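You operate a simulated robot arm through the tools that you are given. There is no shell and no other tool. Be economical: measure what you need, move in short steps, check, and stop when the job is done.

Carry out the task below with a simulated robot arm. There is one attempt and no reset: what you move stays moved.

TASK
Press the yellow buffer key two times. Then fetch the small striped yellow pot and set it on the brass plaque.
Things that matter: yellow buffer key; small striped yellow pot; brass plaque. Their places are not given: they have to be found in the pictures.

It is judged by the outcome, as a careful person would: the job done as asked, and still so three seconds after it is handed in. It fails if anything else is knocked over, pushed out of place, dropped, spilled or broken.

THE ROBOT
A 6-joint arm with a two-finger parallel gripper, fixed in place. Base frame: the origin is at the foot of the arm, x ahead of it, y to its left, z up; the work surface is at about z = 0.74. Lengths are in m, angles in rad, forces in N, time in s.
With the tool pointing down near the work surface it reaches from about 0.26 to 0.68 m from the base axis. Its first joint turns from -1.152 to 1.152 rad. Payload 2.9 kg.
Tool frame: the origin (TCP) lies between the finger pads and is the grasp point; the fingertips stand 0.03 m ahead of it; z points along the fingers, y is the line along which they close. The gripper opens to 0.11 m. The fingers are 0.02 m wide and 0.01 m thick; the gripper's body (0.048 by 0.112 m) begins 0.055 m behind the TCP.
Orientation is that of the tool frame in the base frame, as [roll, pitch, yaw] about the fixed x, y, z axes, in that order (R = Rz(yaw) Ry(pitch) Rx(roll)). With the fingers straight down and closing along the base's y, the tool's x points along the base's -x, its y along +y and its z along -z.

THE INTERFACE
- The arm moves only by the tool arm_command. Its arguments are lists of equal length, an entry for each row: "dr": the turn, a rotation vector about the base's x, y, z in rad, a list of three; "dp": the shift along the base's x, y, z in cm, a list of three; "fingers": the gripper command, from -1 (shut) to 1 (fully open), values between in proportion. In form: {"dr": [[wx, wy, wz], ...], "dp": [[x, y, z], ...], "fingers": [fingers, ...]}. A call has 1 to 12 rows; each row is the pose to reach, as a shift and turn from the pose commanded when the call began. A row lasts 0.2 s, in which the tool goes at most 0.05 m and 0.15 rad; a call with a longer step from one row to the next is refused whole, and so is a gripper value outside its range. A pose out of reach is approached as far as the arm can. The call stops where the force on the tool passes 40 N (or 10 N more than at its start, if that is more) or the arm is blocked; 0.2 s more then pass. The fingers move at their own pace (about 0.108 m/s each) and stop on an object; they squeeze with about 42 N. The grip force told is the motor's: it shows also when the fingers shut on nothing. Time passes only in rows, and 0.2 s behind the last, so rows that repeat a pose let the fingers close. It gives the time, the measured TCP pose, the force on the tool (base axes), the opening and the grip force at its end, in the units of the frame above (readings bear some noise), and new pictures: "show" is both (left out), scene, wrist or none.
- Cameras (640 x 400 px; columns grow to the right, rows downward): "scene" is fixed at [0.0941, 0.467, 1.3704]; the picture's right is [-0.39, -0.92, 0.00], its down [-0.63, 0.27, -0.73] and it looks along [0.67, -0.28, -0.69] (base axes); focal length 351 px, centre (320, 200). "wrist" rides on the gripper at [-0.036, 0, -0.057] in the tool frame; the picture's right is [0.00, -1.00, 0.00], its down [0.97, 0.00, -0.24] and it looks along [0.24, 0.00, 0.97] (tool axes); focal length 218 px, centre (320, 200).
- point_at(camera, pixels): there is no depth. For up to 12 entries [column, row, z] of the newest picture of that camera ("zoom" is the newest enlarged one), the place [x, y] in the base frame at which the ray of that pixel passes the height z, good to about 0.002 m. No time passes.
- zoom(camera, box): a new picture of the part [left, top, right, bottom] of that camera's present view, enlarged. No time passes.
- job_done(): hands the job in; it is judged then, once.

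Work in short steps. Measure before you move; look again where a grasp or a placing could have gone wrong, and mend it. You have 80 turns and 120 pictures in all, the two below and enlarged ones among them. Open the gripper and draw the arm clear of the work before you hand the job in, unless the task says otherwise; then end with one line.

The tools are called after ">>>" by a JSON object that holds its "fn" and its "kwargs". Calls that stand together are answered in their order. arm_command: Moves the arm, as the interface text tells. Its arguments: {"type":"object","properties":{"dr":{"type":"array"},"dp":{"type":"array"},"fingers":{"type":"array"},"show":{"type":"string","enum":["both","scene","wrist","none"]}},"required":["dr","dp","fingers"]} The other tools are called the same way: point_at (camera, pixels) gives the place at which the rays of pixels pass given heights; zoom (camera, box) takes an enlarged picture of a part of a camera's view; job_done () hands the job in.

At the start:

```text
time_s: 0.0
position: [0.3943, 0.1376, 1.0742]
orientation: [-3.141, 0.001, 3.141]
force: [-0.4, 0.2, 0.8]
opening: 0.1098
finger_force: 0.0
```

scene: 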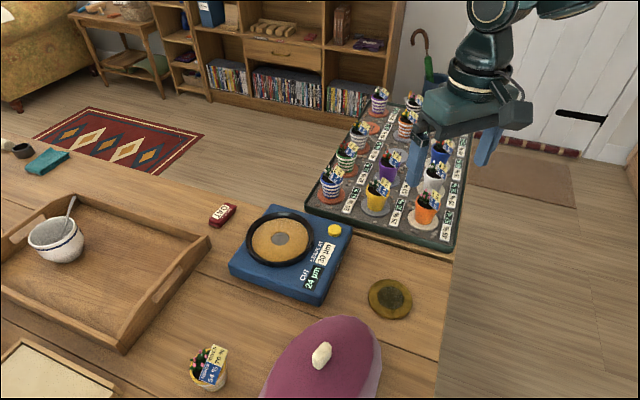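
wrist: 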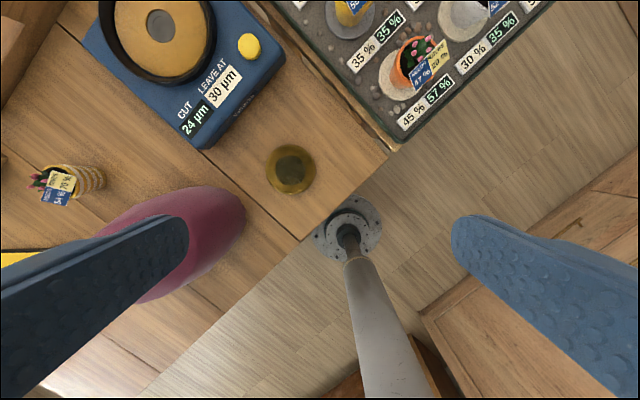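

I'll zoom in on the button device, the pot at the lower left and the tray pots to identify them.

>>> {"fn": "zoom", "kwargs": {"camera": "scene", "box": [220, 190, 420, 330]}}

>>> {"fn": "zoom", "kwargs": {"camera": "scene", "box": [150, 310, 390, 400]}}

>>> {"fn": "zoom", "kwargs": {"camera": "scene", "box": [300, 80, 480, 250]}}

>>> {"fn": "zoom", "kwargs": {"camera": "wrist", "box": [0, 120, 320, 300]}}

```text
2.86 times, centred on (320, 260) of scene
```

zoom: 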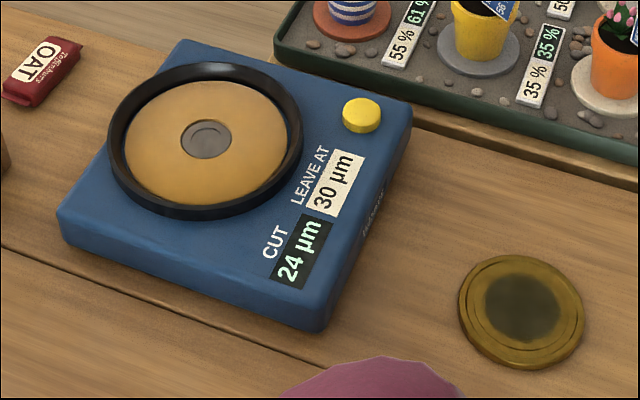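

```text
2.67 times, centred on (270, 355) of scene
```

zoom: 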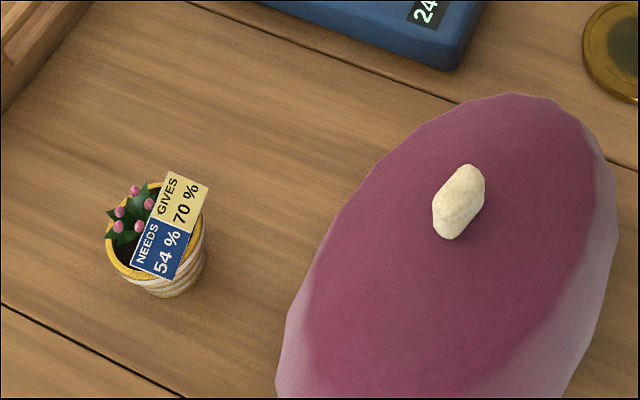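

```text
2.35 times, centred on (390, 165) of scene
```

zoom: 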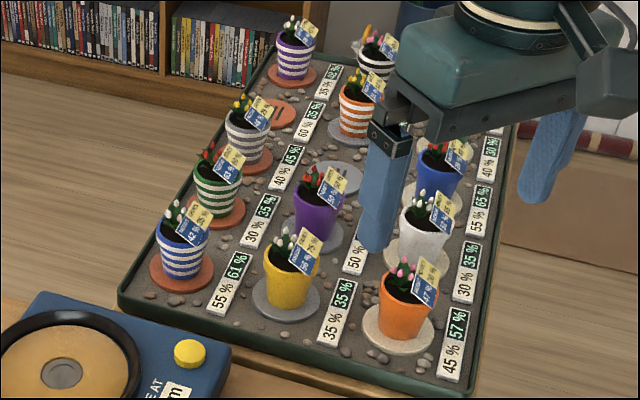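

```text
2.00 times, centred on (160, 210) of wrist
```

zoom: 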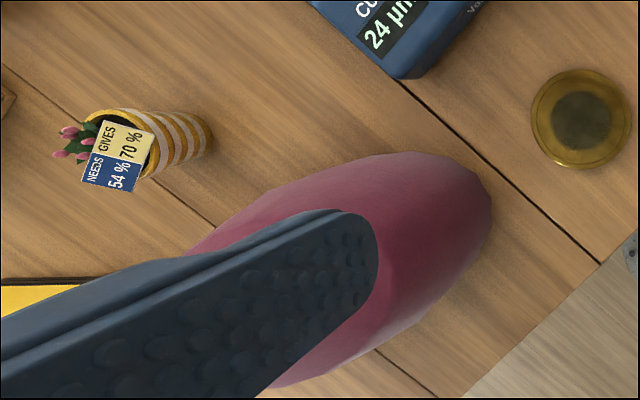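

The striped yellow pot stands on the bench at (208,370), the yellow key is at (334,230) and the brass disc at (390,298). I'll triangulate each with both cameras.

>>> {"fn": "point_at", "kwargs": {"camera": "scene", "pixels": [[334, 228, 0.76], [334, 228, 0.78], [334, 228, 0.8], [334, 228, 0.82], [390, 298, 0.74], [390, 298, 0.75], [206, 362, 0.78], [206, 362, 0.8], [215, 388, 0.74], [204, 388, 0.74], [218, 380, 0.74]]}}

>>> {"fn": "point_at", "kwargs": {"camera": "wrist", "pixels": [[249, 46, 0.76], [249, 46, 0.78], [249, 46, 0.8], [249, 46, 0.82], [290, 170, 0.74], [290, 170, 0.75], [68, 182, 0.78], [68, 182, 0.8], [104, 180, 0.74], [98, 166, 0.74], [98, 190, 0.74]]}}

```text
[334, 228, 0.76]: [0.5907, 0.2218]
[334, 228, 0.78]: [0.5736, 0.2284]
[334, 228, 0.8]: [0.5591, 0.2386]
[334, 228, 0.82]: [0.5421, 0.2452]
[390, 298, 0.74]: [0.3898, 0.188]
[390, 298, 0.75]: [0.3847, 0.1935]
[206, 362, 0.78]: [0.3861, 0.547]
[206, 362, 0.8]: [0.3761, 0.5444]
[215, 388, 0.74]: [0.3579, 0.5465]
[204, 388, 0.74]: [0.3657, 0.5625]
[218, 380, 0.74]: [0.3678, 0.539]
```

```text
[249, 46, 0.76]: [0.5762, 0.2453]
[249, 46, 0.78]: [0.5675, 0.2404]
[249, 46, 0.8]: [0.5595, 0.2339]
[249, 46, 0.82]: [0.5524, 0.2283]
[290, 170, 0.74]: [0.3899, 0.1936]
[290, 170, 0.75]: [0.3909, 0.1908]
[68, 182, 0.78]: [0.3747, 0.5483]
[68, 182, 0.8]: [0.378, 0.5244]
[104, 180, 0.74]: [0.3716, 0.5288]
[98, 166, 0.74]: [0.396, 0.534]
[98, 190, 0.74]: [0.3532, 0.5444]
```

Key ≈ (0.563, 0.236, 0.793). With the fingers shut, I go above it and look.

>>> {"fn": "arm_command", "kwargs": {"dr": [[0, 0, 0], [0, 0, 0], [0, 0, 0], [0, 0, 0], [0, 0, 0], [0, 0, 0], [0, 0, 0]], "dp": [[3.4, 2, -1.5], [6.8, 4, -4], [10.2, 6, -7], [13.5, 8, -10], [16.9, 9.8, -13], [16.9, 9.8, -16], [16.9, 9.8, -16]], "fingers": [-1, -1, -1, -1, -1, -1, -1]}}

```text
time_s: 1.6
position: [0.5627, 0.2379, 0.9131]
orientation: [-3.141, 0.001, 3.14]
force: [0.9, 0.3, 0.0]
opening: 0.0
finger_force: 38.0
```

scene: 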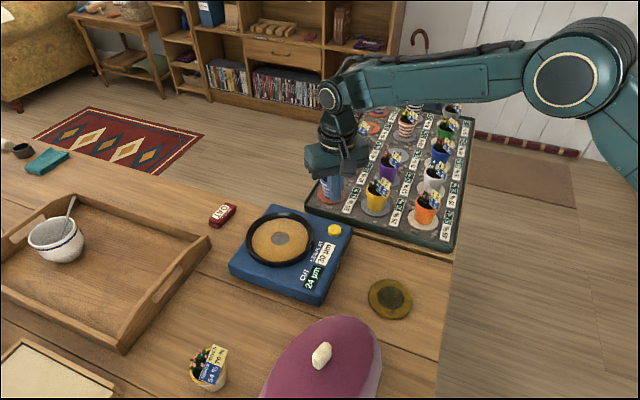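
wrist: 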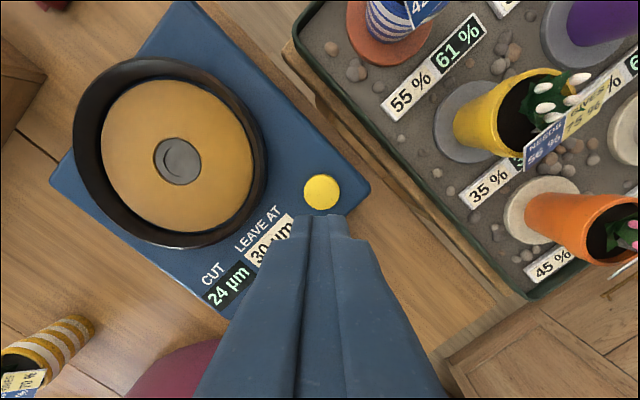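

>>> {"fn": "point_at", "kwargs": {"camera": "wrist", "pixels": [[321, 192, 0.78], [321, 192, 0.79], [321, 192, 0.8]]}}

>>> {"fn": "point_at", "kwargs": {"camera": "scene", "pixels": [[334, 229, 0.78], [334, 229, 0.79], [334, 229, 0.8]]}}

```text
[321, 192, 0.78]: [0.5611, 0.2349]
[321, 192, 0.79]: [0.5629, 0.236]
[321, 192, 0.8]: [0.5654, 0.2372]
```

```text
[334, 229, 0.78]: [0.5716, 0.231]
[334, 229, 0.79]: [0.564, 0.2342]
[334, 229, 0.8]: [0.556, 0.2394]
```

The key is confirmed at (0.5635, 0.2355), with its top near z 0.791. I descend until the tips are about 1 cm above it.

>>> {"fn": "arm_command", "kwargs": {"dr": [[0, 0, 0], [0, 0, 0], [0, 0, 0], [0, 0, 0]], "dp": [[0.1, -0.2, -3], [0.1, -0.2, -6], [0.1, -0.2, -8], [0.1, -0.2, -8]], "fingers": [-1, -1, -1, -1]}}

>>> {"fn": "zoom", "kwargs": {"camera": "scene", "box": [260, 170, 400, 260]}}

```text
time_s: 2.6
position: [0.5636, 0.2354, 0.8347]
orientation: [3.141, -0.001, -3.141]
force: [0.2, 0.6, -0.2]
opening: 0.0002
finger_force: 38.0
```

scene: 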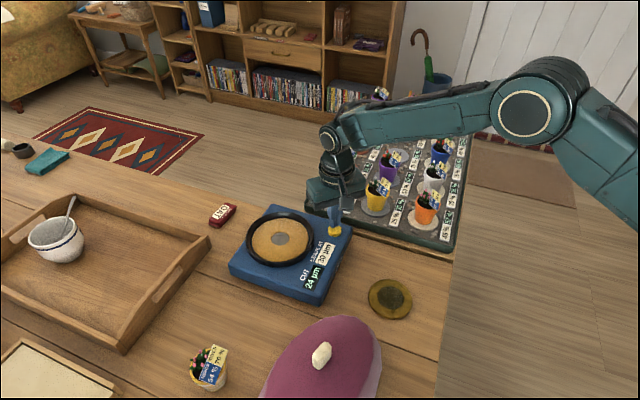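
wrist: 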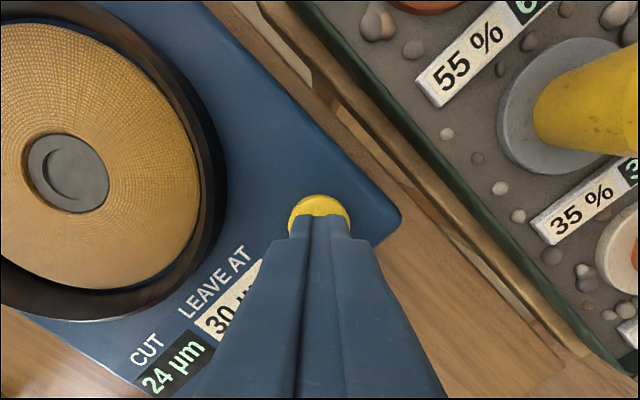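

```text
4.44 times, centred on (330, 215) of scene
```

zoom: 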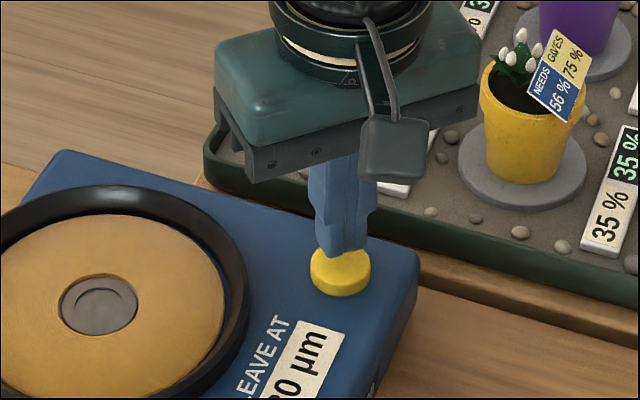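

The tips are centred over the key. I press slowly in small steps to feel where the contact and travel lie.

>>> {"fn": "arm_command", "kwargs": {"dr": [[0, 0, 0], [0, 0, 0], [0, 0, 0], [0, 0, 0]], "dp": [[0, 0, -0.6], [0, 0, -1.0], [0, 0, -1.3], [0, 0, -1.5]], "fingers": [-1, -1, -1, -1], "show": "none"}}

>>> {"fn": "zoom", "kwargs": {"camera": "scene", "box": [260, 170, 400, 260]}}

```text
time_s: 3.6
position: [0.5645, 0.2353, 0.82]
orientation: [3.14, 0.002, 3.141]
force: [-2.7, -1.4, 8.2]
opening: 0.0001
finger_force: 37.4
```

```text
4.44 times, centred on (330, 215) of scene
```

zoom: 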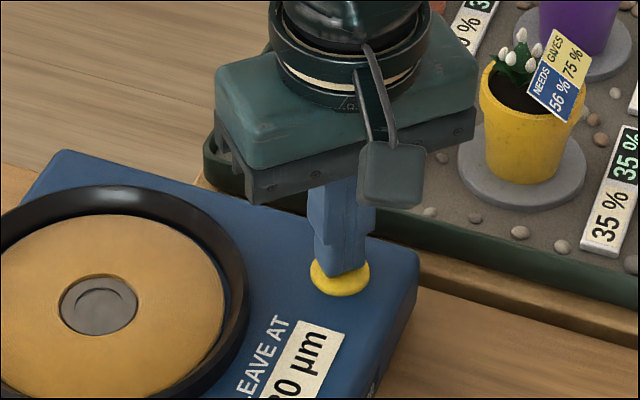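

There's contact at 8 N and the key is partly depressed. I continue in fine steps to the bottom of its travel.

>>> {"fn": "arm_command", "kwargs": {"dr": [[0, 0, 0], [0, 0, 0]], "dp": [[0, 0, -0.15], [0, 0, -0.15]], "fingers": [-1, -1], "show": "none"}}

>>> {"fn": "zoom", "kwargs": {"camera": "scene", "box": [260, 200, 400, 300]}}

```text
time_s: 4.2
position: [0.5656, 0.2347, 0.8192]
orientation: [3.142, 0.0, -3.142]
force: [-4.3, -1.7, 13.0]
opening: 0.0001
finger_force: 37.8
```

```text
4.00 times, centred on (330, 250) of scene
```

zoom: 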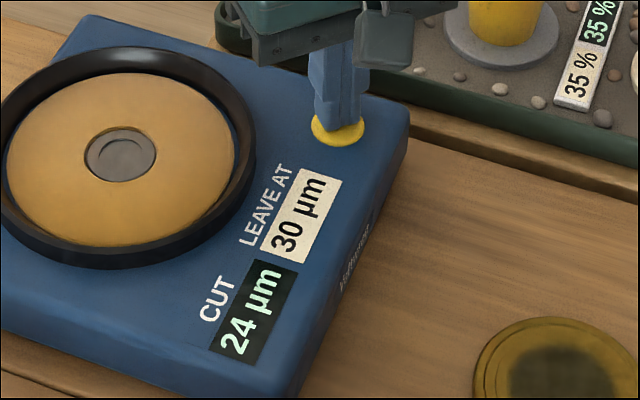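

The display still reads 24 µm and the force is 13 N. I press a little further.

>>> {"fn": "arm_command", "kwargs": {"dr": [[0, 0, 0], [0, 0, 0], [0, 0, 0]], "dp": [[0, 0, -0.15], [0, 0, -0.25], [0, 0, -0.25]], "fingers": [-1, -1, -1], "show": "none"}}

>>> {"fn": "zoom", "kwargs": {"camera": "scene", "box": [260, 200, 400, 300]}}

```text
time_s: 5.0
position: [0.5644, 0.2344, 0.816]
orientation: [3.141, 0.002, -3.141]
force: [-5.5, -3.8, 21.0]
opening: 0.0
finger_force: 37.8
```

```text
4.00 times, centred on (330, 250) of scene
```

zoom: 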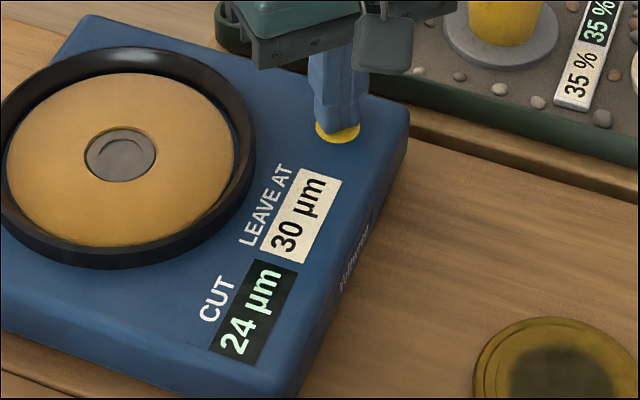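

The key is nearly flush at 21 N. I go slightly deeper.

>>> {"fn": "arm_command", "kwargs": {"dr": [[0, 0, 0], [0, 0, 0], [0, 0, 0]], "dp": [[0, 0, -0.1], [0, 0, -0.2], [0, 0, -0.2]], "fingers": [-1, -1, -1], "show": "none"}}

>>> {"fn": "zoom", "kwargs": {"camera": "scene", "box": [260, 200, 400, 300]}}

```text
time_s: 5.8
position: [0.5643, 0.2361, 0.8152]
orientation: [3.14, 0.004, -3.14]
force: [-13.3, -8.3, 35.0]
opening: 0.0001
finger_force: 38.0
```

```text
4.00 times, centred on (330, 250) of scene
```

zoom: 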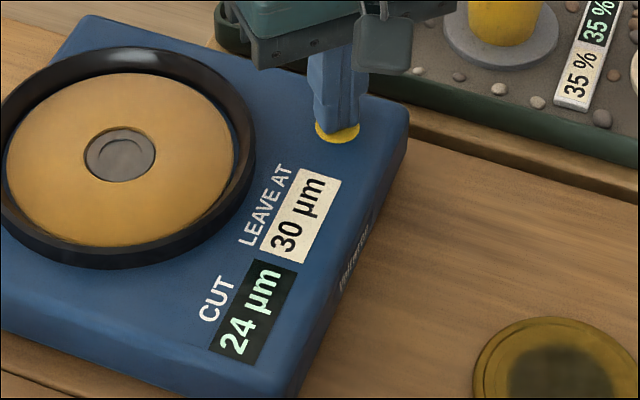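

The force rose to 35 N with no further travel, so the key is bottomed out. I lift 2 cm to release it and check.

>>> {"fn": "arm_command", "kwargs": {"dr": [[0, 0, 0], [0, 0, 0], [0, 0, 0]], "dp": [[0, 0, 1], [0, 0, 2.1], [0, 0, 2.1]], "fingers": [-1, -1, -1], "show": "none"}}

>>> {"fn": "zoom", "kwargs": {"camera": "scene", "box": [260, 200, 400, 300]}}

```text
time_s: 6.6
position: [0.5647, 0.234, 0.8352]
orientation: [3.141, -0.001, -3.14]
force: [0.7, -1.1, 0.2]
opening: 0.0
finger_force: 38.0
```

```text
4.00 times, centred on (330, 250) of scene
```

zoom: 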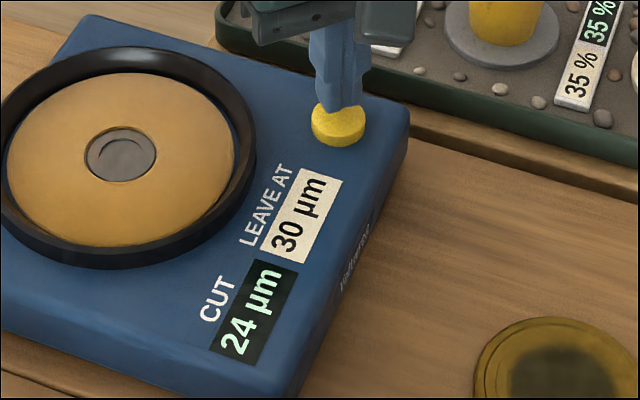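

The key sprang back up. Second press goes to the same depth, then I release.

>>> {"fn": "arm_command", "kwargs": {"dr": [[0, 0, 0], [0, 0, 0], [0, 0, 0], [0, 0, 0], [0, 0, 0]], "dp": [[0, 0, -0.9], [0, 0, -1.5], [0, 0, -1.9], [0, 0, -2.1], [0, 0, -2.1]], "fingers": [-1, -1, -1, -1, -1], "show": "none"}}

>>> {"fn": "zoom", "kwargs": {"camera": "scene", "box": [260, 200, 400, 300]}}

```text
time_s: 7.8
position: [0.5638, 0.2351, 0.8162]
orientation: [3.14, 0.004, -3.141]
force: [-10.4, -4.6, 31.8]
opening: 0.0
finger_force: 38.1
```

```text
4.00 times, centred on (330, 250) of scene
```

zoom: 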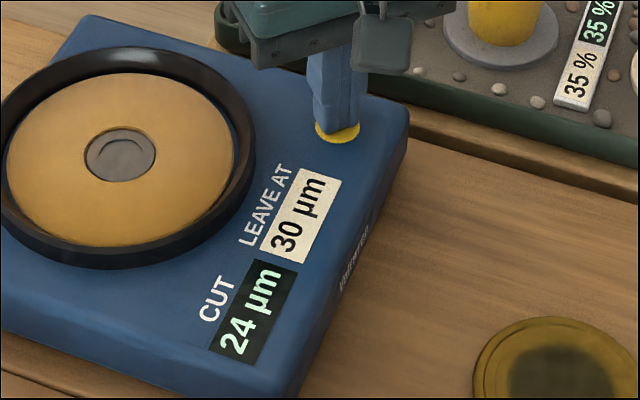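

Second press bottomed at 32 N. I release and rise well clear.

>>> {"fn": "arm_command", "kwargs": {"dr": [[0, 0, 0], [0, 0, 0], [0, 0, 0], [0, 0, 0], [0, 0, 0], [0, 0, 0]], "dp": [[0, 0, 1.5], [0, 0, 4], [0, 0, 8], [0, 0, 12], [0, 0, 16], [0, 0, 16]], "fingers": [-1, -1, -1, -1, -1, -1], "show": "scene"}}

>>> {"fn": "zoom", "kwargs": {"camera": "scene", "box": [260, 200, 400, 300]}}

```text
time_s: 9.2
position: [0.5648, 0.2338, 0.9734]
orientation: [3.142, 0.001, 3.141]
force: [0.5, -0.3, -0.5]
opening: 0.0
finger_force: 37.7
```

scene: 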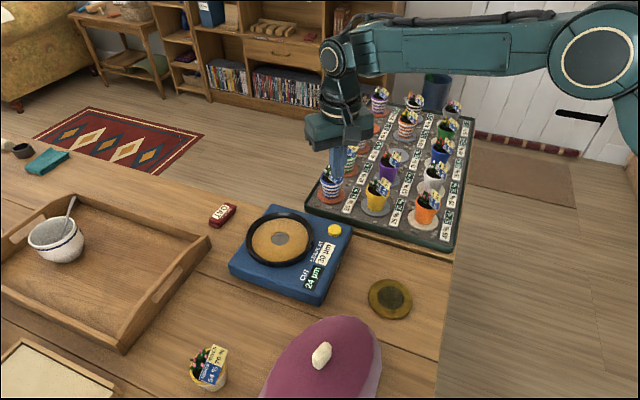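

```text
4.00 times, centred on (330, 250) of scene
```

zoom: 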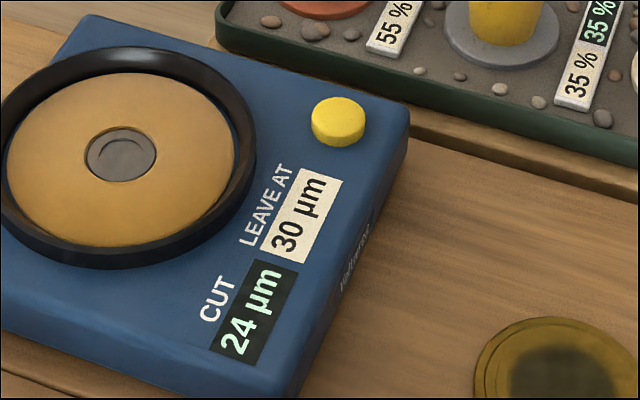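

The key is back up and nothing was disturbed. I open the gripper and move near the striped pot at about (0.375, 0.545), staying high, to view it.

>>> {"fn": "arm_command", "kwargs": {"dr": [[0, 0, 0], [0, 0, 0], [0, 0, 0], [0, 0, 0], [0, 0, 0], [0, 0, 0], [0, 0, 0], [0, 0, 0]], "dp": [[-2.7, 3.6, 0.5], [-5.4, 7.2, 1], [-8.1, 10.8, 1], [-10.8, 14.4, 1], [-13.5, 18, 1], [-16.2, 21.6, 1], [-18.8, 25, 1], [-18.8, 25, 1]], "fingers": [1, 1, 1, 1, 1, 1, 1, 1]}}

```text
time_s: 11.0
position: [0.3764, 0.4855, 0.9831]
orientation: [-3.141, 0.0, -3.141]
force: [0.7, 0.2, 0.0]
opening: 0.1098
finger_force: 0.0
```

scene: 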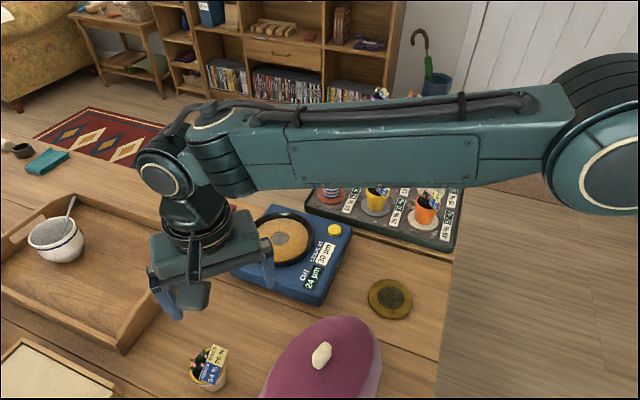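
wrist: 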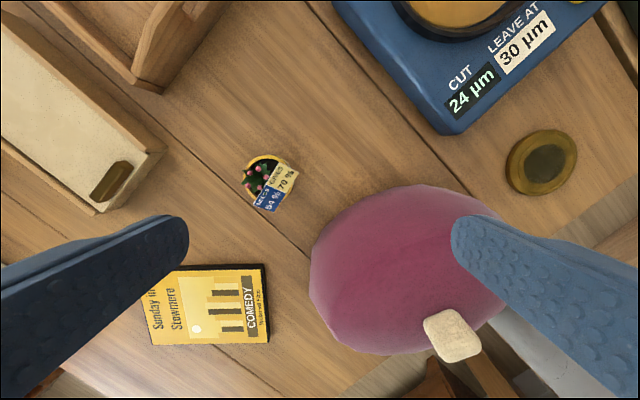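

>>> {"fn": "zoom", "kwargs": {"camera": "wrist", "box": [220, 130, 340, 230]}}

>>> {"fn": "zoom", "kwargs": {"camera": "scene", "box": [170, 330, 250, 400]}}

```text
4.00 times, centred on (280, 180) of wrist
```

zoom: 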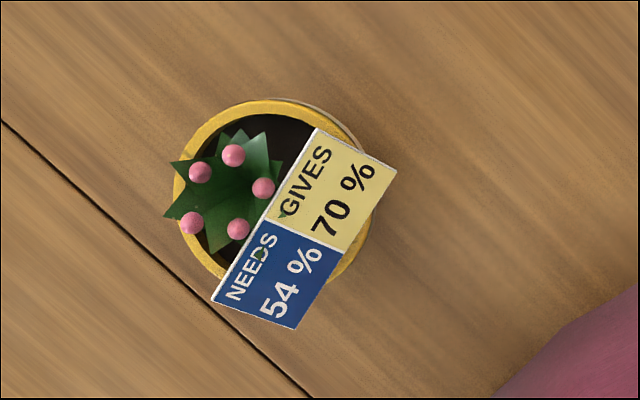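

```text
5.71 times, centred on (210, 365) of scene
```

zoom: 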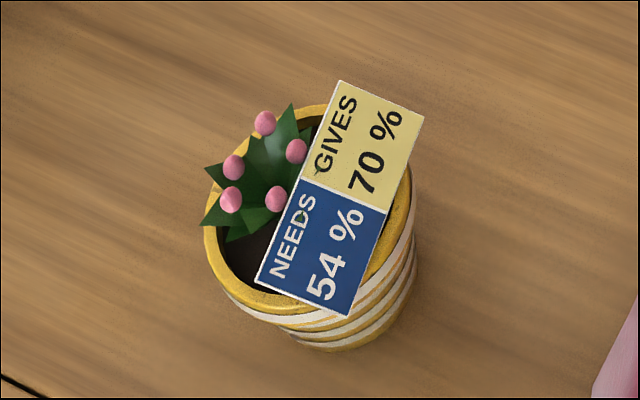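

>>> {"fn": "point_at", "kwargs": {"camera": "wrist", "pixels": [[268, 178.75, 0.77], [268, 178.75, 0.78], [268, 178.75, 0.79], [268, 178.75, 0.8], [243.3, 178.75, 0.785], [292.5, 178.75, 0.785]]}}

>>> {"fn": "point_at", "kwargs": {"camera": "scene", "pixels": [[207.9, 366.6, 0.77], [207.9, 366.6, 0.78], [207.9, 366.6, 0.79], [207.9, 366.6, 0.8], [211.5, 391, 0.74]]}}

```text
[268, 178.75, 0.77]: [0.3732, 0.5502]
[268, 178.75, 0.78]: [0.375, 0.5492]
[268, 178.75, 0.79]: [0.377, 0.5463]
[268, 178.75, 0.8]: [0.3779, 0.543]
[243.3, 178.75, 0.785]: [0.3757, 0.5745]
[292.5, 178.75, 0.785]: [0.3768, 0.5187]
```

```text
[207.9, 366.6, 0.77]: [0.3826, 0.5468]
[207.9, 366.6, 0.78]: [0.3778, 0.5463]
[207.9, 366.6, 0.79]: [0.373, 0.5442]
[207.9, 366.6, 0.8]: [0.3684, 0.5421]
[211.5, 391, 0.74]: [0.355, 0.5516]
```

The rim centre is at ≈(0.3765, 0.547, 0.785) with a radius of about 28 mm. Next I check the tag height and the clearance to the mauve cushion.

>>> {"fn": "point_at", "kwargs": {"camera": "wrist", "pixels": [[299, 171.25, 0.79], [299, 171.25, 0.81], [299, 171.25, 0.83], [310, 255, 0.75], [325, 220, 0.75], [310, 255, 0.8], [325, 220, 0.8]]}}

>>> {"fn": "point_at", "kwargs": {"camera": "scene", "pixels": [[228.2, 350.1, 0.79], [228.2, 350.1, 0.81], [228.2, 350.1, 0.83], [272, 375, 0.75], [285, 352, 0.75]]}}

```text
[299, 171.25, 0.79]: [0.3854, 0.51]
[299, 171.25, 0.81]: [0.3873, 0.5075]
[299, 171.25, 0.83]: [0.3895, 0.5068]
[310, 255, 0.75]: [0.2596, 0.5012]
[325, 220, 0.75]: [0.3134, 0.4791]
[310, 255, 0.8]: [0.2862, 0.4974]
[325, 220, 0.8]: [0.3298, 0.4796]
```

```text
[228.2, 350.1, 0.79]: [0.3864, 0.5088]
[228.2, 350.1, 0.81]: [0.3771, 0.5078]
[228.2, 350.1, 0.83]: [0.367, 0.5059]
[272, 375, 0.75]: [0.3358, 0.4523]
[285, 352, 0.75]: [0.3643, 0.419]
```

The tag's outer edge is flush with the rim along the direction (−0.52, −0.86). I turn the gripper −0.545 rad so it closes along that line, and go above the pot with a partial opening to clear the cushion.

>>> {"fn": "arm_command", "kwargs": {"dr": [[0, 0, -0.14], [0, 0, -0.28], [0, 0, -0.42], [0, 0, -0.545], [0, 0, -0.545], [0, 0, -0.545]], "dp": [[0, 2, 0], [0, 4, 0], [0.1, 6.15, 0], [0.1, 6.15, -3], [0.1, 6.15, -6], [0.1, 6.15, -6]], "fingers": [0.6, 0.6, 0.6, 0.6, 0.6, 0.6]}}

```text
time_s: 12.4
position: [0.3775, 0.5475, 0.923]
orientation: [3.141, -0.001, 2.595]
force: [0.9, 0.2, -0.2]
opening: 0.0883
finger_force: 0.1
```

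scene: 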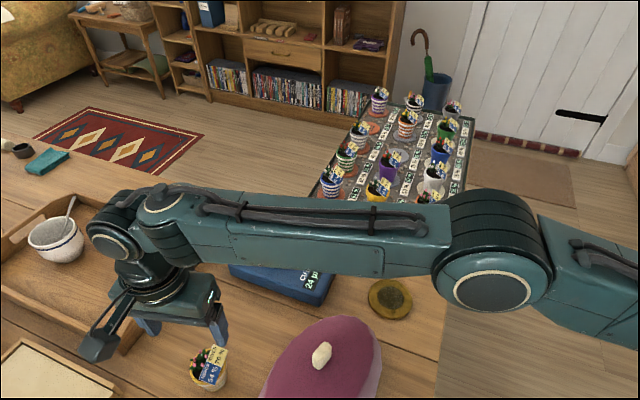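
wrist: 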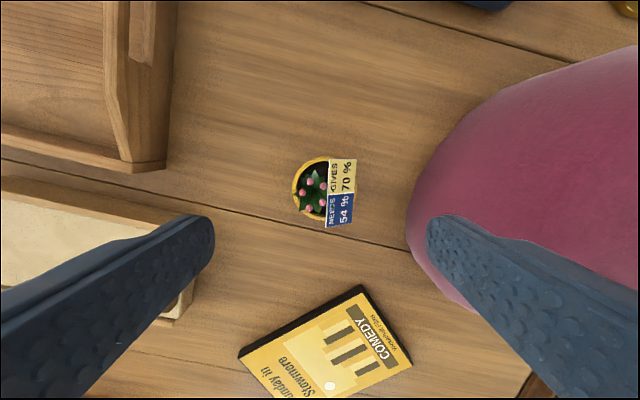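

>>> {"fn": "zoom", "kwargs": {"camera": "wrist", "box": [280, 140, 380, 240]}}

>>> {"fn": "point_at", "kwargs": {"camera": "wrist", "pixels": [[408, 222, 0.75], [408, 222, 0.78], [408, 222, 0.8], [430, 280, 0.76], [450, 140, 0.76], [293, 190, 0.785], [325, 156, 0.785], [323, 190, 0.785]]}}

```text
4.00 times, centred on (330, 190) of wrist
```

zoom: 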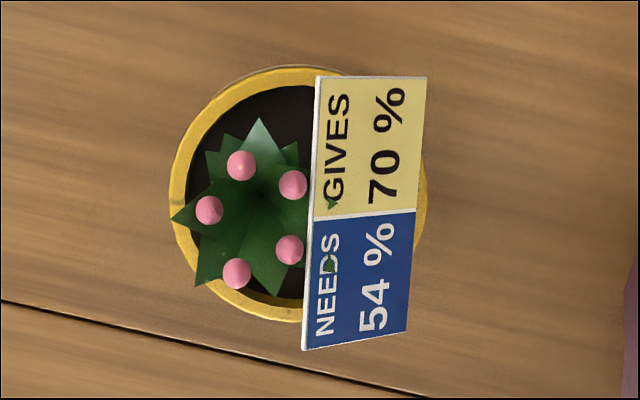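

```text
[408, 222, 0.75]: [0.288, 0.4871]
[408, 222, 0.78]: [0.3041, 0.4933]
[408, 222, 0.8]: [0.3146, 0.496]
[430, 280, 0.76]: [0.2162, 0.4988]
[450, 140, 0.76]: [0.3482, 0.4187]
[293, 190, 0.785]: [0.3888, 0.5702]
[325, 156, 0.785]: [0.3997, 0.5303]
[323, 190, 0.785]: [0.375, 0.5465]
```

The pot is centred between the fingers (rim centre ≈(0.376, 0.546)), and the cushion edge at about (0.31, 0.495) clears the finger. I descend most of the way and look.

>>> {"fn": "arm_command", "kwargs": {"dr": [[0, 0, 0], [0, 0, 0], [0, 0, 0], [0, 0, 0], [0, 0, 0]], "dp": [[0, -0.1, -3], [0, -0.1, -6], [0, -0.1, -9], [0, -0.1, -11], [0, -0.1, -11]], "fingers": [0.6, 0.6, 0.6, 0.6, 0.6]}}

>>> {"fn": "zoom", "kwargs": {"camera": "scene", "box": [100, 270, 340, 400]}}

```text
time_s: 13.6
position: [0.3778, 0.5465, 0.8131]
orientation: [3.141, 0.002, 2.597]
force: [0.1, -0.7, 0.0]
opening: 0.0883
finger_force: 0.1
```

scene: 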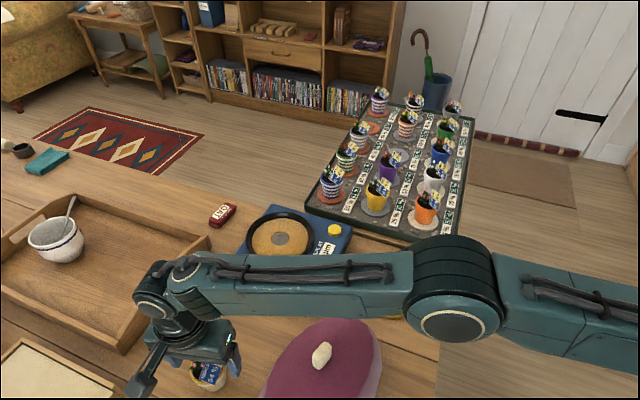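
wrist: 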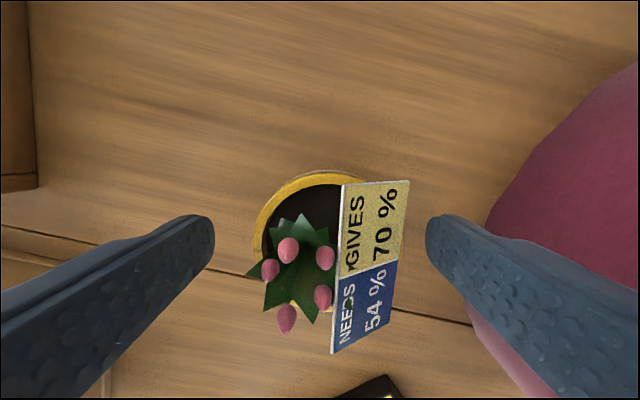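

```text
2.67 times, centred on (220, 335) of scene
```

zoom: 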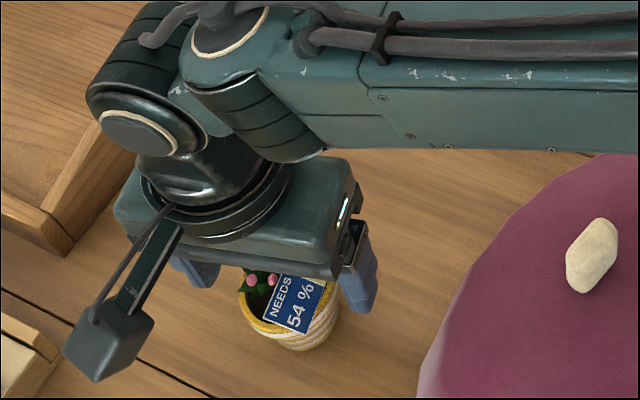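

The fingers straddle the pot with clearance on both sides. I lower the last 3.4 cm (tips about 9 mm above the bench).

>>> {"fn": "arm_command", "kwargs": {"dr": [[0, 0, 0], [0, 0, 0], [0, 0, 0]], "dp": [[0, 0, -1.7], [0, 0, -3.4], [0, 0, -3.4]], "fingers": [0.6, 0.6, 0.6]}}

```text
time_s: 14.4
position: [0.3779, 0.5464, 0.7794]
orientation: [3.141, 0.0, 2.597]
force: [0.1, -0.8, 0.0]
opening: 0.088
finger_force: 0.1
```

scene: 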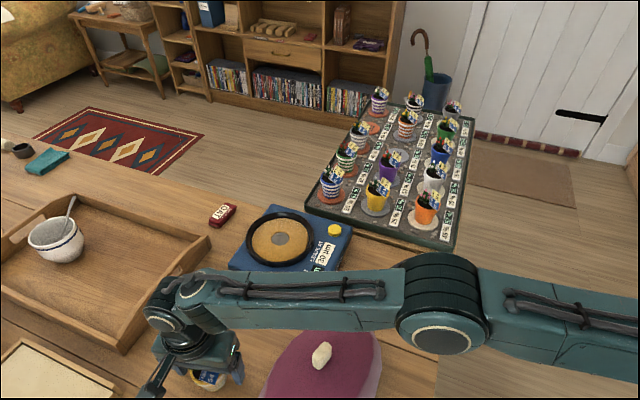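
wrist: 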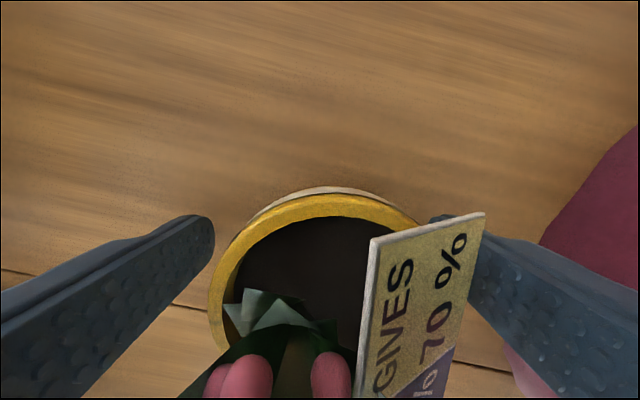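

All is clear; I close the gripper.

>>> {"fn": "arm_command", "kwargs": {"dr": [[0, 0, 0], [0, 0, 0], [0, 0, 0], [0, 0, 0]], "dp": [[0, 0, 0], [0, 0, 0], [0, 0, 0], [0, 0, 0]], "fingers": [0.2, -0.2, -0.6, -1], "show": "wrist"}}

```text
time_s: 15.4
position: [0.3781, 0.5461, 0.7788]
orientation: [3.14, 0.0, 2.596]
force: [0.5, 1.3, 0.3]
opening: 0.055
finger_force: 41.9
```

wrist: 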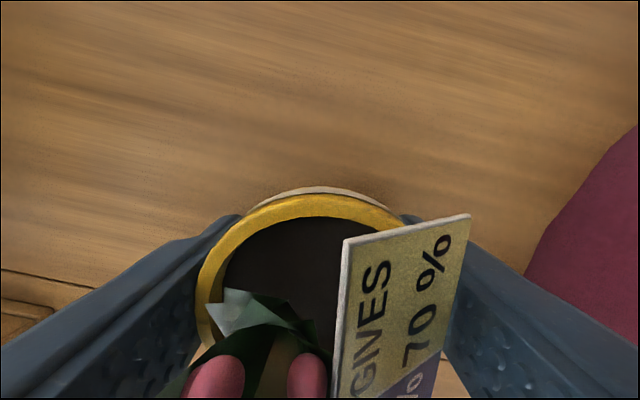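

Gripped at 55 mm. I lift straight up 12 cm.

>>> {"fn": "arm_command", "kwargs": {"dr": [[0, 0, 0], [0, 0, 0], [0, 0, 0], [0, 0, 0], [0, 0, 0]], "dp": [[0, 0, 1], [0, 0, 4], [0, 0, 8], [0, 0, 12], [0, 0, 12]], "fingers": [-1, -1, -1, -1, -1]}}

```text
time_s: 16.6
position: [0.3782, 0.5465, 0.8995]
orientation: [-3.142, -0.001, 2.597]
force: [0.2, 0.1, -2.0]
opening: 0.0549
finger_force: 42.6
```

scene: 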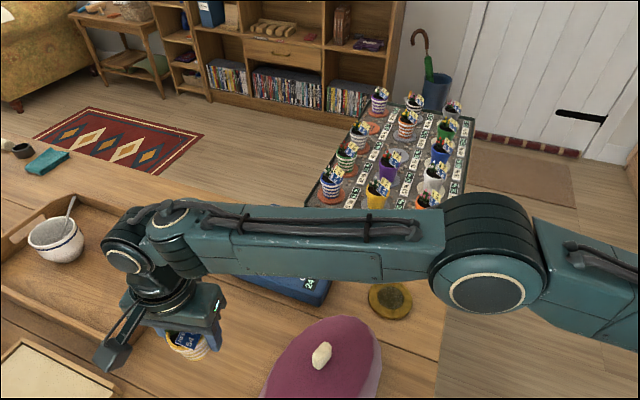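
wrist: 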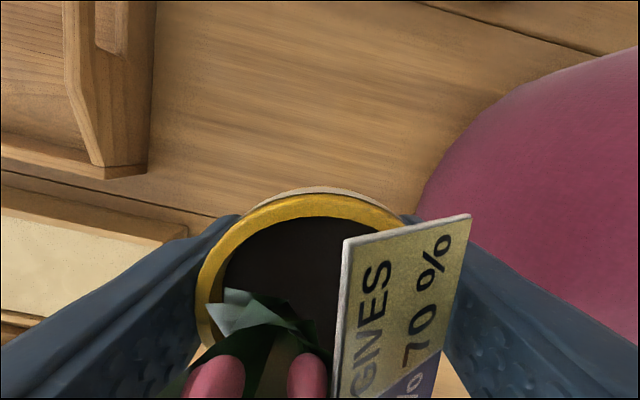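

The pot is held firmly (42.6 N, 2 N load). I re-measure the plaque, device corner and cushion tip before carrying.

>>> {"fn": "zoom", "kwargs": {"camera": "scene", "box": [280, 260, 440, 360]}}

>>> {"fn": "point_at", "kwargs": {"camera": "scene", "pixels": [[369, 300, 0.745], [411, 297, 0.745], [388, 279, 0.745], [392, 319, 0.74], [390, 298, 0.748], [318, 305, 0.74], [322, 295, 0.785], [370, 330, 0.77], [350, 318, 0.78], [321, 355, 0.8], [321, 355, 0.85]]}}

```text
4.00 times, centred on (360, 310) of scene
```

zoom: 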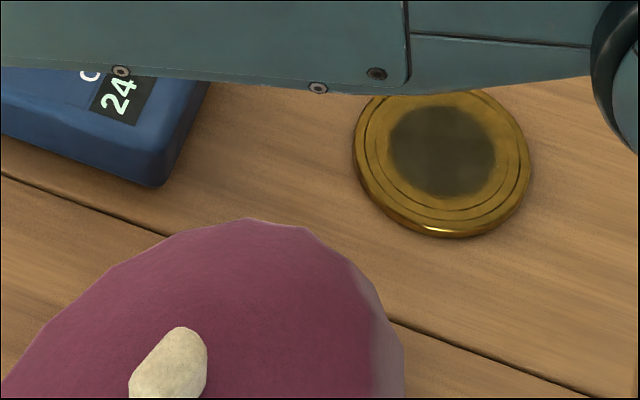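

```text
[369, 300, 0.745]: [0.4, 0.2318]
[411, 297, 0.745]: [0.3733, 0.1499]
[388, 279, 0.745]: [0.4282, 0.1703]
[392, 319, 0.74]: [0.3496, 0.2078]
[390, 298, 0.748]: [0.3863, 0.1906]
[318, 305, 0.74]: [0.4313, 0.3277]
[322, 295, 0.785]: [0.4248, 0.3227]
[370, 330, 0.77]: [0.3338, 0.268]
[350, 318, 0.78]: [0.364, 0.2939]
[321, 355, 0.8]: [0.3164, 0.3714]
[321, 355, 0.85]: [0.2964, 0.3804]
```

Plaque centre ≈(0.387, 0.191), radius about 42 mm, with ample room around it. I rise and carry the pot above it.

>>> {"fn": "arm_command", "kwargs": {"dr": [[0, 0, 0], [0, 0, 0], [0, 0, 0], [0, 0, 0], [0, 0, 0], [0, 0, 0], [0, 0, 0], [0, 0, 0], [0, 0, 0], [0, 0, 0], [0, 0, 0], [0, 0, 0]], "dp": [[0, 0, 3], [0, 0, 7], [0.1, -3, 8], [0.2, -7, 8], [0.4, -11, 8], [0.5, -15, 8], [0.6, -19, 8], [0.8, -23, 8], [0.9, -27, 8], [1.0, -31, 8], [1.0, -34, 8], [1.0, -35.5, 8]], "fingers": [-1, -1, -1, -1, -1, -1, -1, -1, -1, -1, -1, -1]}}

```text
time_s: 19.2
position: [0.3861, 0.1894, 0.9787]
orientation: [3.141, 0.0, 2.596]
force: [-0.1, 1.4, -1.5]
opening: 0.0552
finger_force: 41.9
```

scene: 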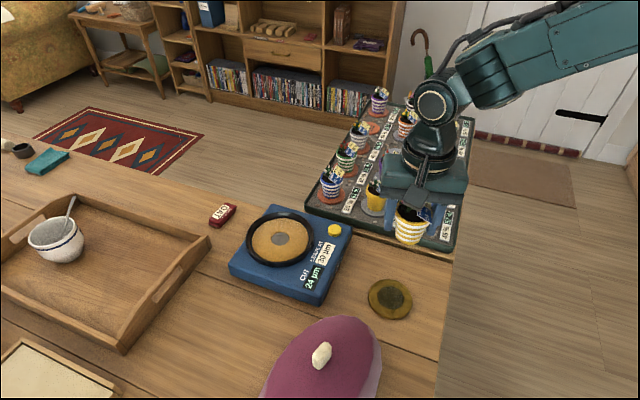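
wrist: 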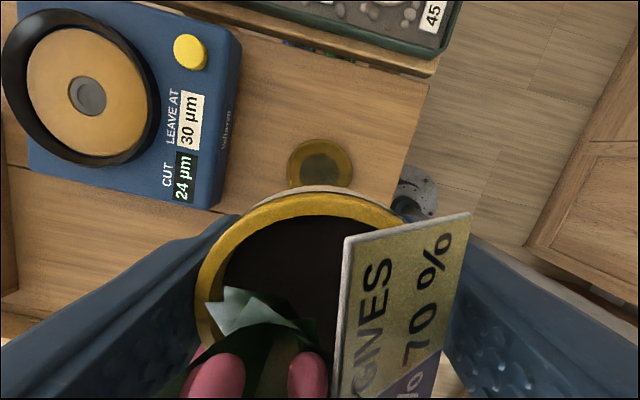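

The plaque lies on the tool's centre line (columns 288–352 in the wrist view). I descend to about 2 cm above it and check.

>>> {"fn": "arm_command", "kwargs": {"dr": [[0, 0, 0], [0, 0, 0], [0, 0, 0], [0, 0, 0], [0, 0, 0], [0, 0, 0]], "dp": [[0, 0, -3.5], [0, 0, -7], [0, 0, -10.5], [0, 0, -14], [0, 0, -17], [0, 0, -17]], "fingers": [-1, -1, -1, -1, -1, -1]}}

>>> {"fn": "zoom", "kwargs": {"camera": "scene", "box": [330, 230, 450, 330]}}

```text
time_s: 20.6
position: [0.3864, 0.1903, 0.81]
orientation: [-3.141, 0.0, 2.599]
force: [-0.4, 0.0, -1.7]
opening: 0.0551
finger_force: 41.6
```

scene: 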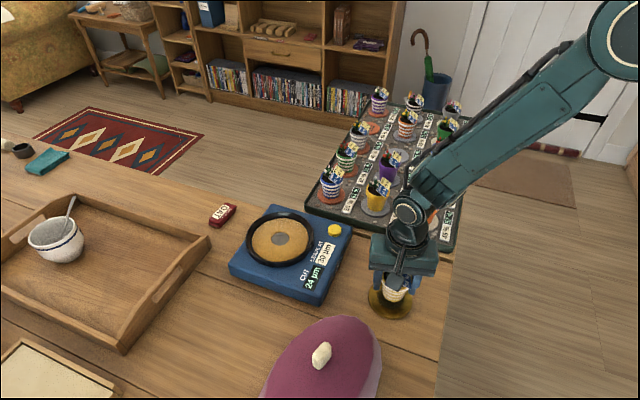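
wrist: 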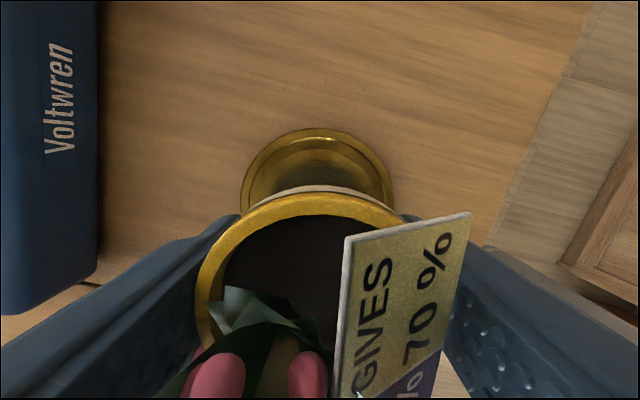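

```text
4.00 times, centred on (390, 280) of scene
```

zoom: 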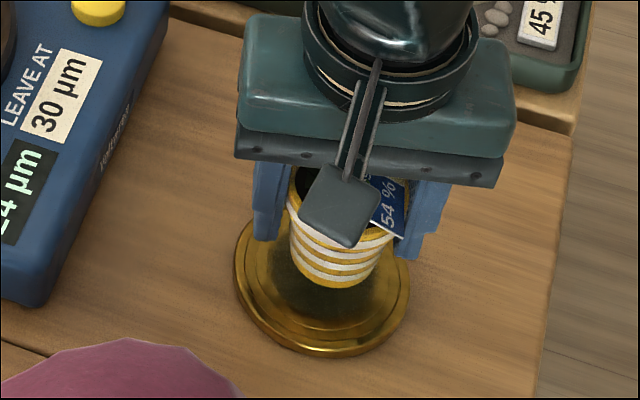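

The pot is over the plaque's middle. I lower slowly until contact.

>>> {"fn": "arm_command", "kwargs": {"dr": [[0, 0, 0], [0, 0, 0], [0, 0, 0], [0, 0, 0]], "dp": [[0, 0, -0.8], [0, 0, -1.4], [0, 0, -1.8], [0, 0, -1.9]], "fingers": [-1, -1, -1, -1], "show": "none"}}

>>> {"fn": "zoom", "kwargs": {"camera": "scene", "box": [330, 230, 450, 330]}}

```text
time_s: 21.6
position: [0.3876, 0.1906, 0.7905]
orientation: [-3.141, 0.0, 2.597]
force: [0.6, -0.1, -2.9]
opening: 0.0547
finger_force: 41.8
```

```text
4.00 times, centred on (390, 280) of scene
```

zoom: 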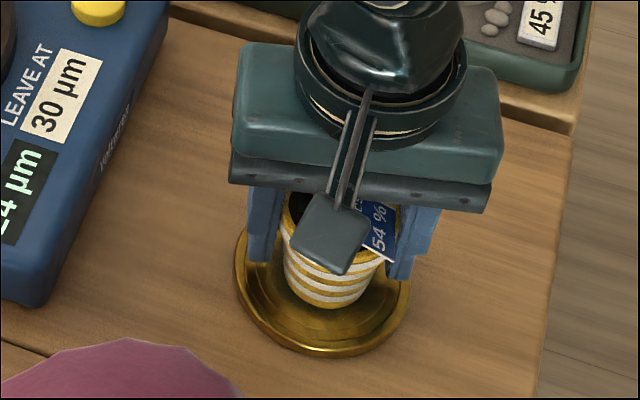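

No contact yet. I lower in millimetre steps.

>>> {"fn": "arm_command", "kwargs": {"dr": [[0, 0, 0], [0, 0, 0], [0, 0, 0]], "dp": [[0, 0, -0.1], [0, 0, -0.25], [0, 0, -0.25]], "fingers": [-1, -1, -1], "show": "none"}}

```text
time_s: 22.4
position: [0.3879, 0.1902, 0.7882]
orientation: [-3.141, 0.0, 2.597]
force: [-0.7, -1.4, 4.5]
opening: 0.0551
finger_force: 41.6
```

Contact, with the force now 4.5 N upward. I open the fingers slowly to 0.6.

>>> {"fn": "arm_command", "kwargs": {"dr": [[0, 0, 0], [0, 0, 0], [0, 0, 0], [0, 0, 0]], "dp": [[0, 0, 0], [0, 0, 0], [0, 0, 0], [0, 0, 0]], "fingers": [0.05, 0.2, 0.4, 0.6]}}

>>> {"fn": "zoom", "kwargs": {"camera": "scene", "box": [330, 230, 450, 330]}}

```text
time_s: 23.4
position: [0.3872, 0.1909, 0.7882]
orientation: [-3.141, -0.001, 2.599]
force: [0.9, 0.7, 0.0]
opening: 0.0879
finger_force: 0.1
```

scene: 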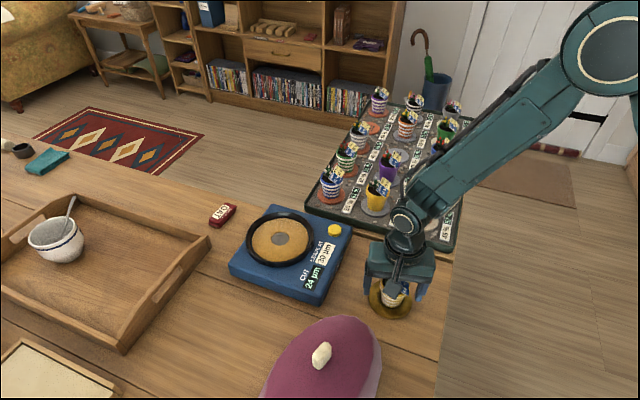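
wrist: 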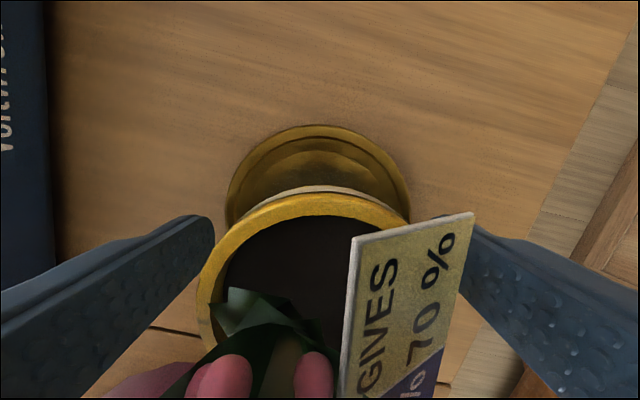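

```text
4.00 times, centred on (390, 280) of scene
```

zoom: 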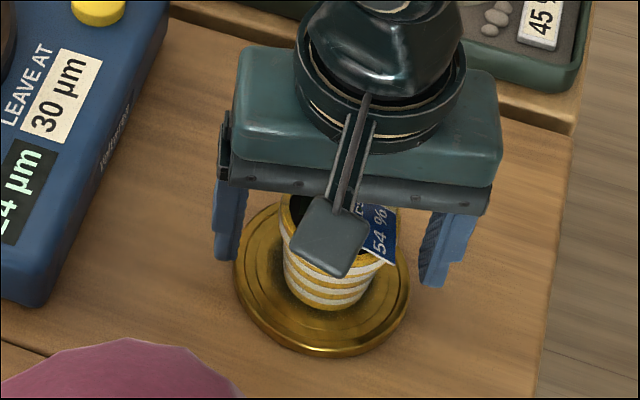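

The pot stands released on the plaque and both fingers are clear. I withdraw straight up.

>>> {"fn": "arm_command", "kwargs": {"dr": [[0, 0, 0], [0, 0, 0], [0, 0, 0], [0, 0, 0], [0, 0, 0], [0, 0, 0], [0, 0, 0], [0, 0, 0]], "dp": [[0, 0, 1], [0, 0, 4], [0, 0, 8], [0, 0, 12], [0, 0, 16], [0, 0, 20], [0, 0, 24], [0, 0, 24]], "fingers": [0.7, 0.8, 1, 1, 1, 1, 1, 1]}}

>>> {"fn": "zoom", "kwargs": {"camera": "scene", "box": [330, 230, 450, 330]}}

```text
time_s: 25.2
position: [0.3881, 0.1906, 1.0263]
orientation: [-3.141, 0.0, 2.597]
force: [0.4, -0.2, -0.5]
opening: 0.1101
finger_force: 0.0
```

scene: 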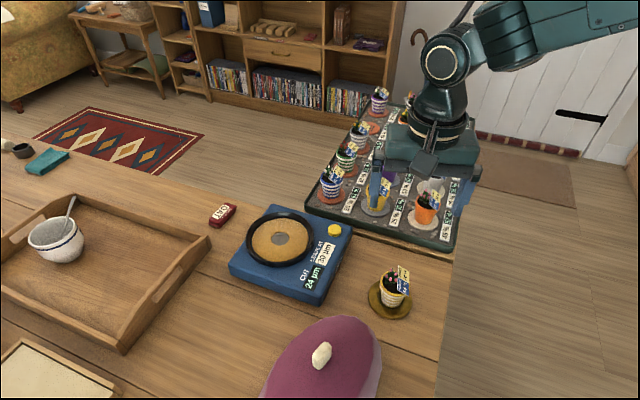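
wrist: 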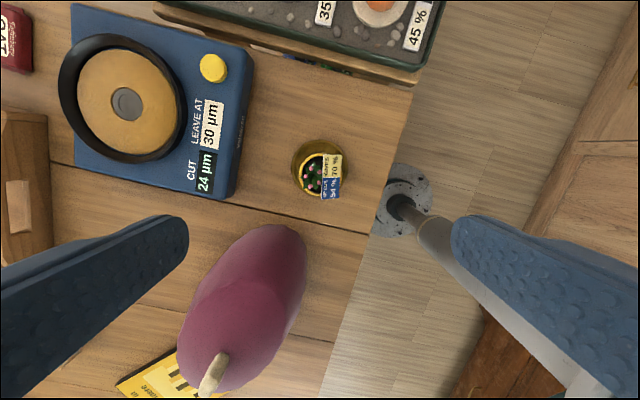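

```text
4.00 times, centred on (390, 280) of scene
```

zoom: 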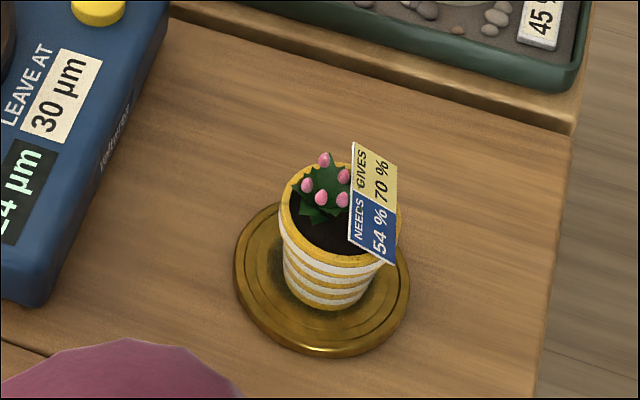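

The pot stands upright in the middle of the plaque, everything else is in place, and the arm is clear and open. I hand the job in.

>>> {"fn": "job_done", "kwargs": {}}

```text
The job is handed in.
```

I pressed the yellow buffer key twice, bottoming it out and letting it spring back each time, and set the small striped yellow pot upright on the brass plaque. The key's display read 24 µm before and after, so the presses were confirmed by force and travel only.
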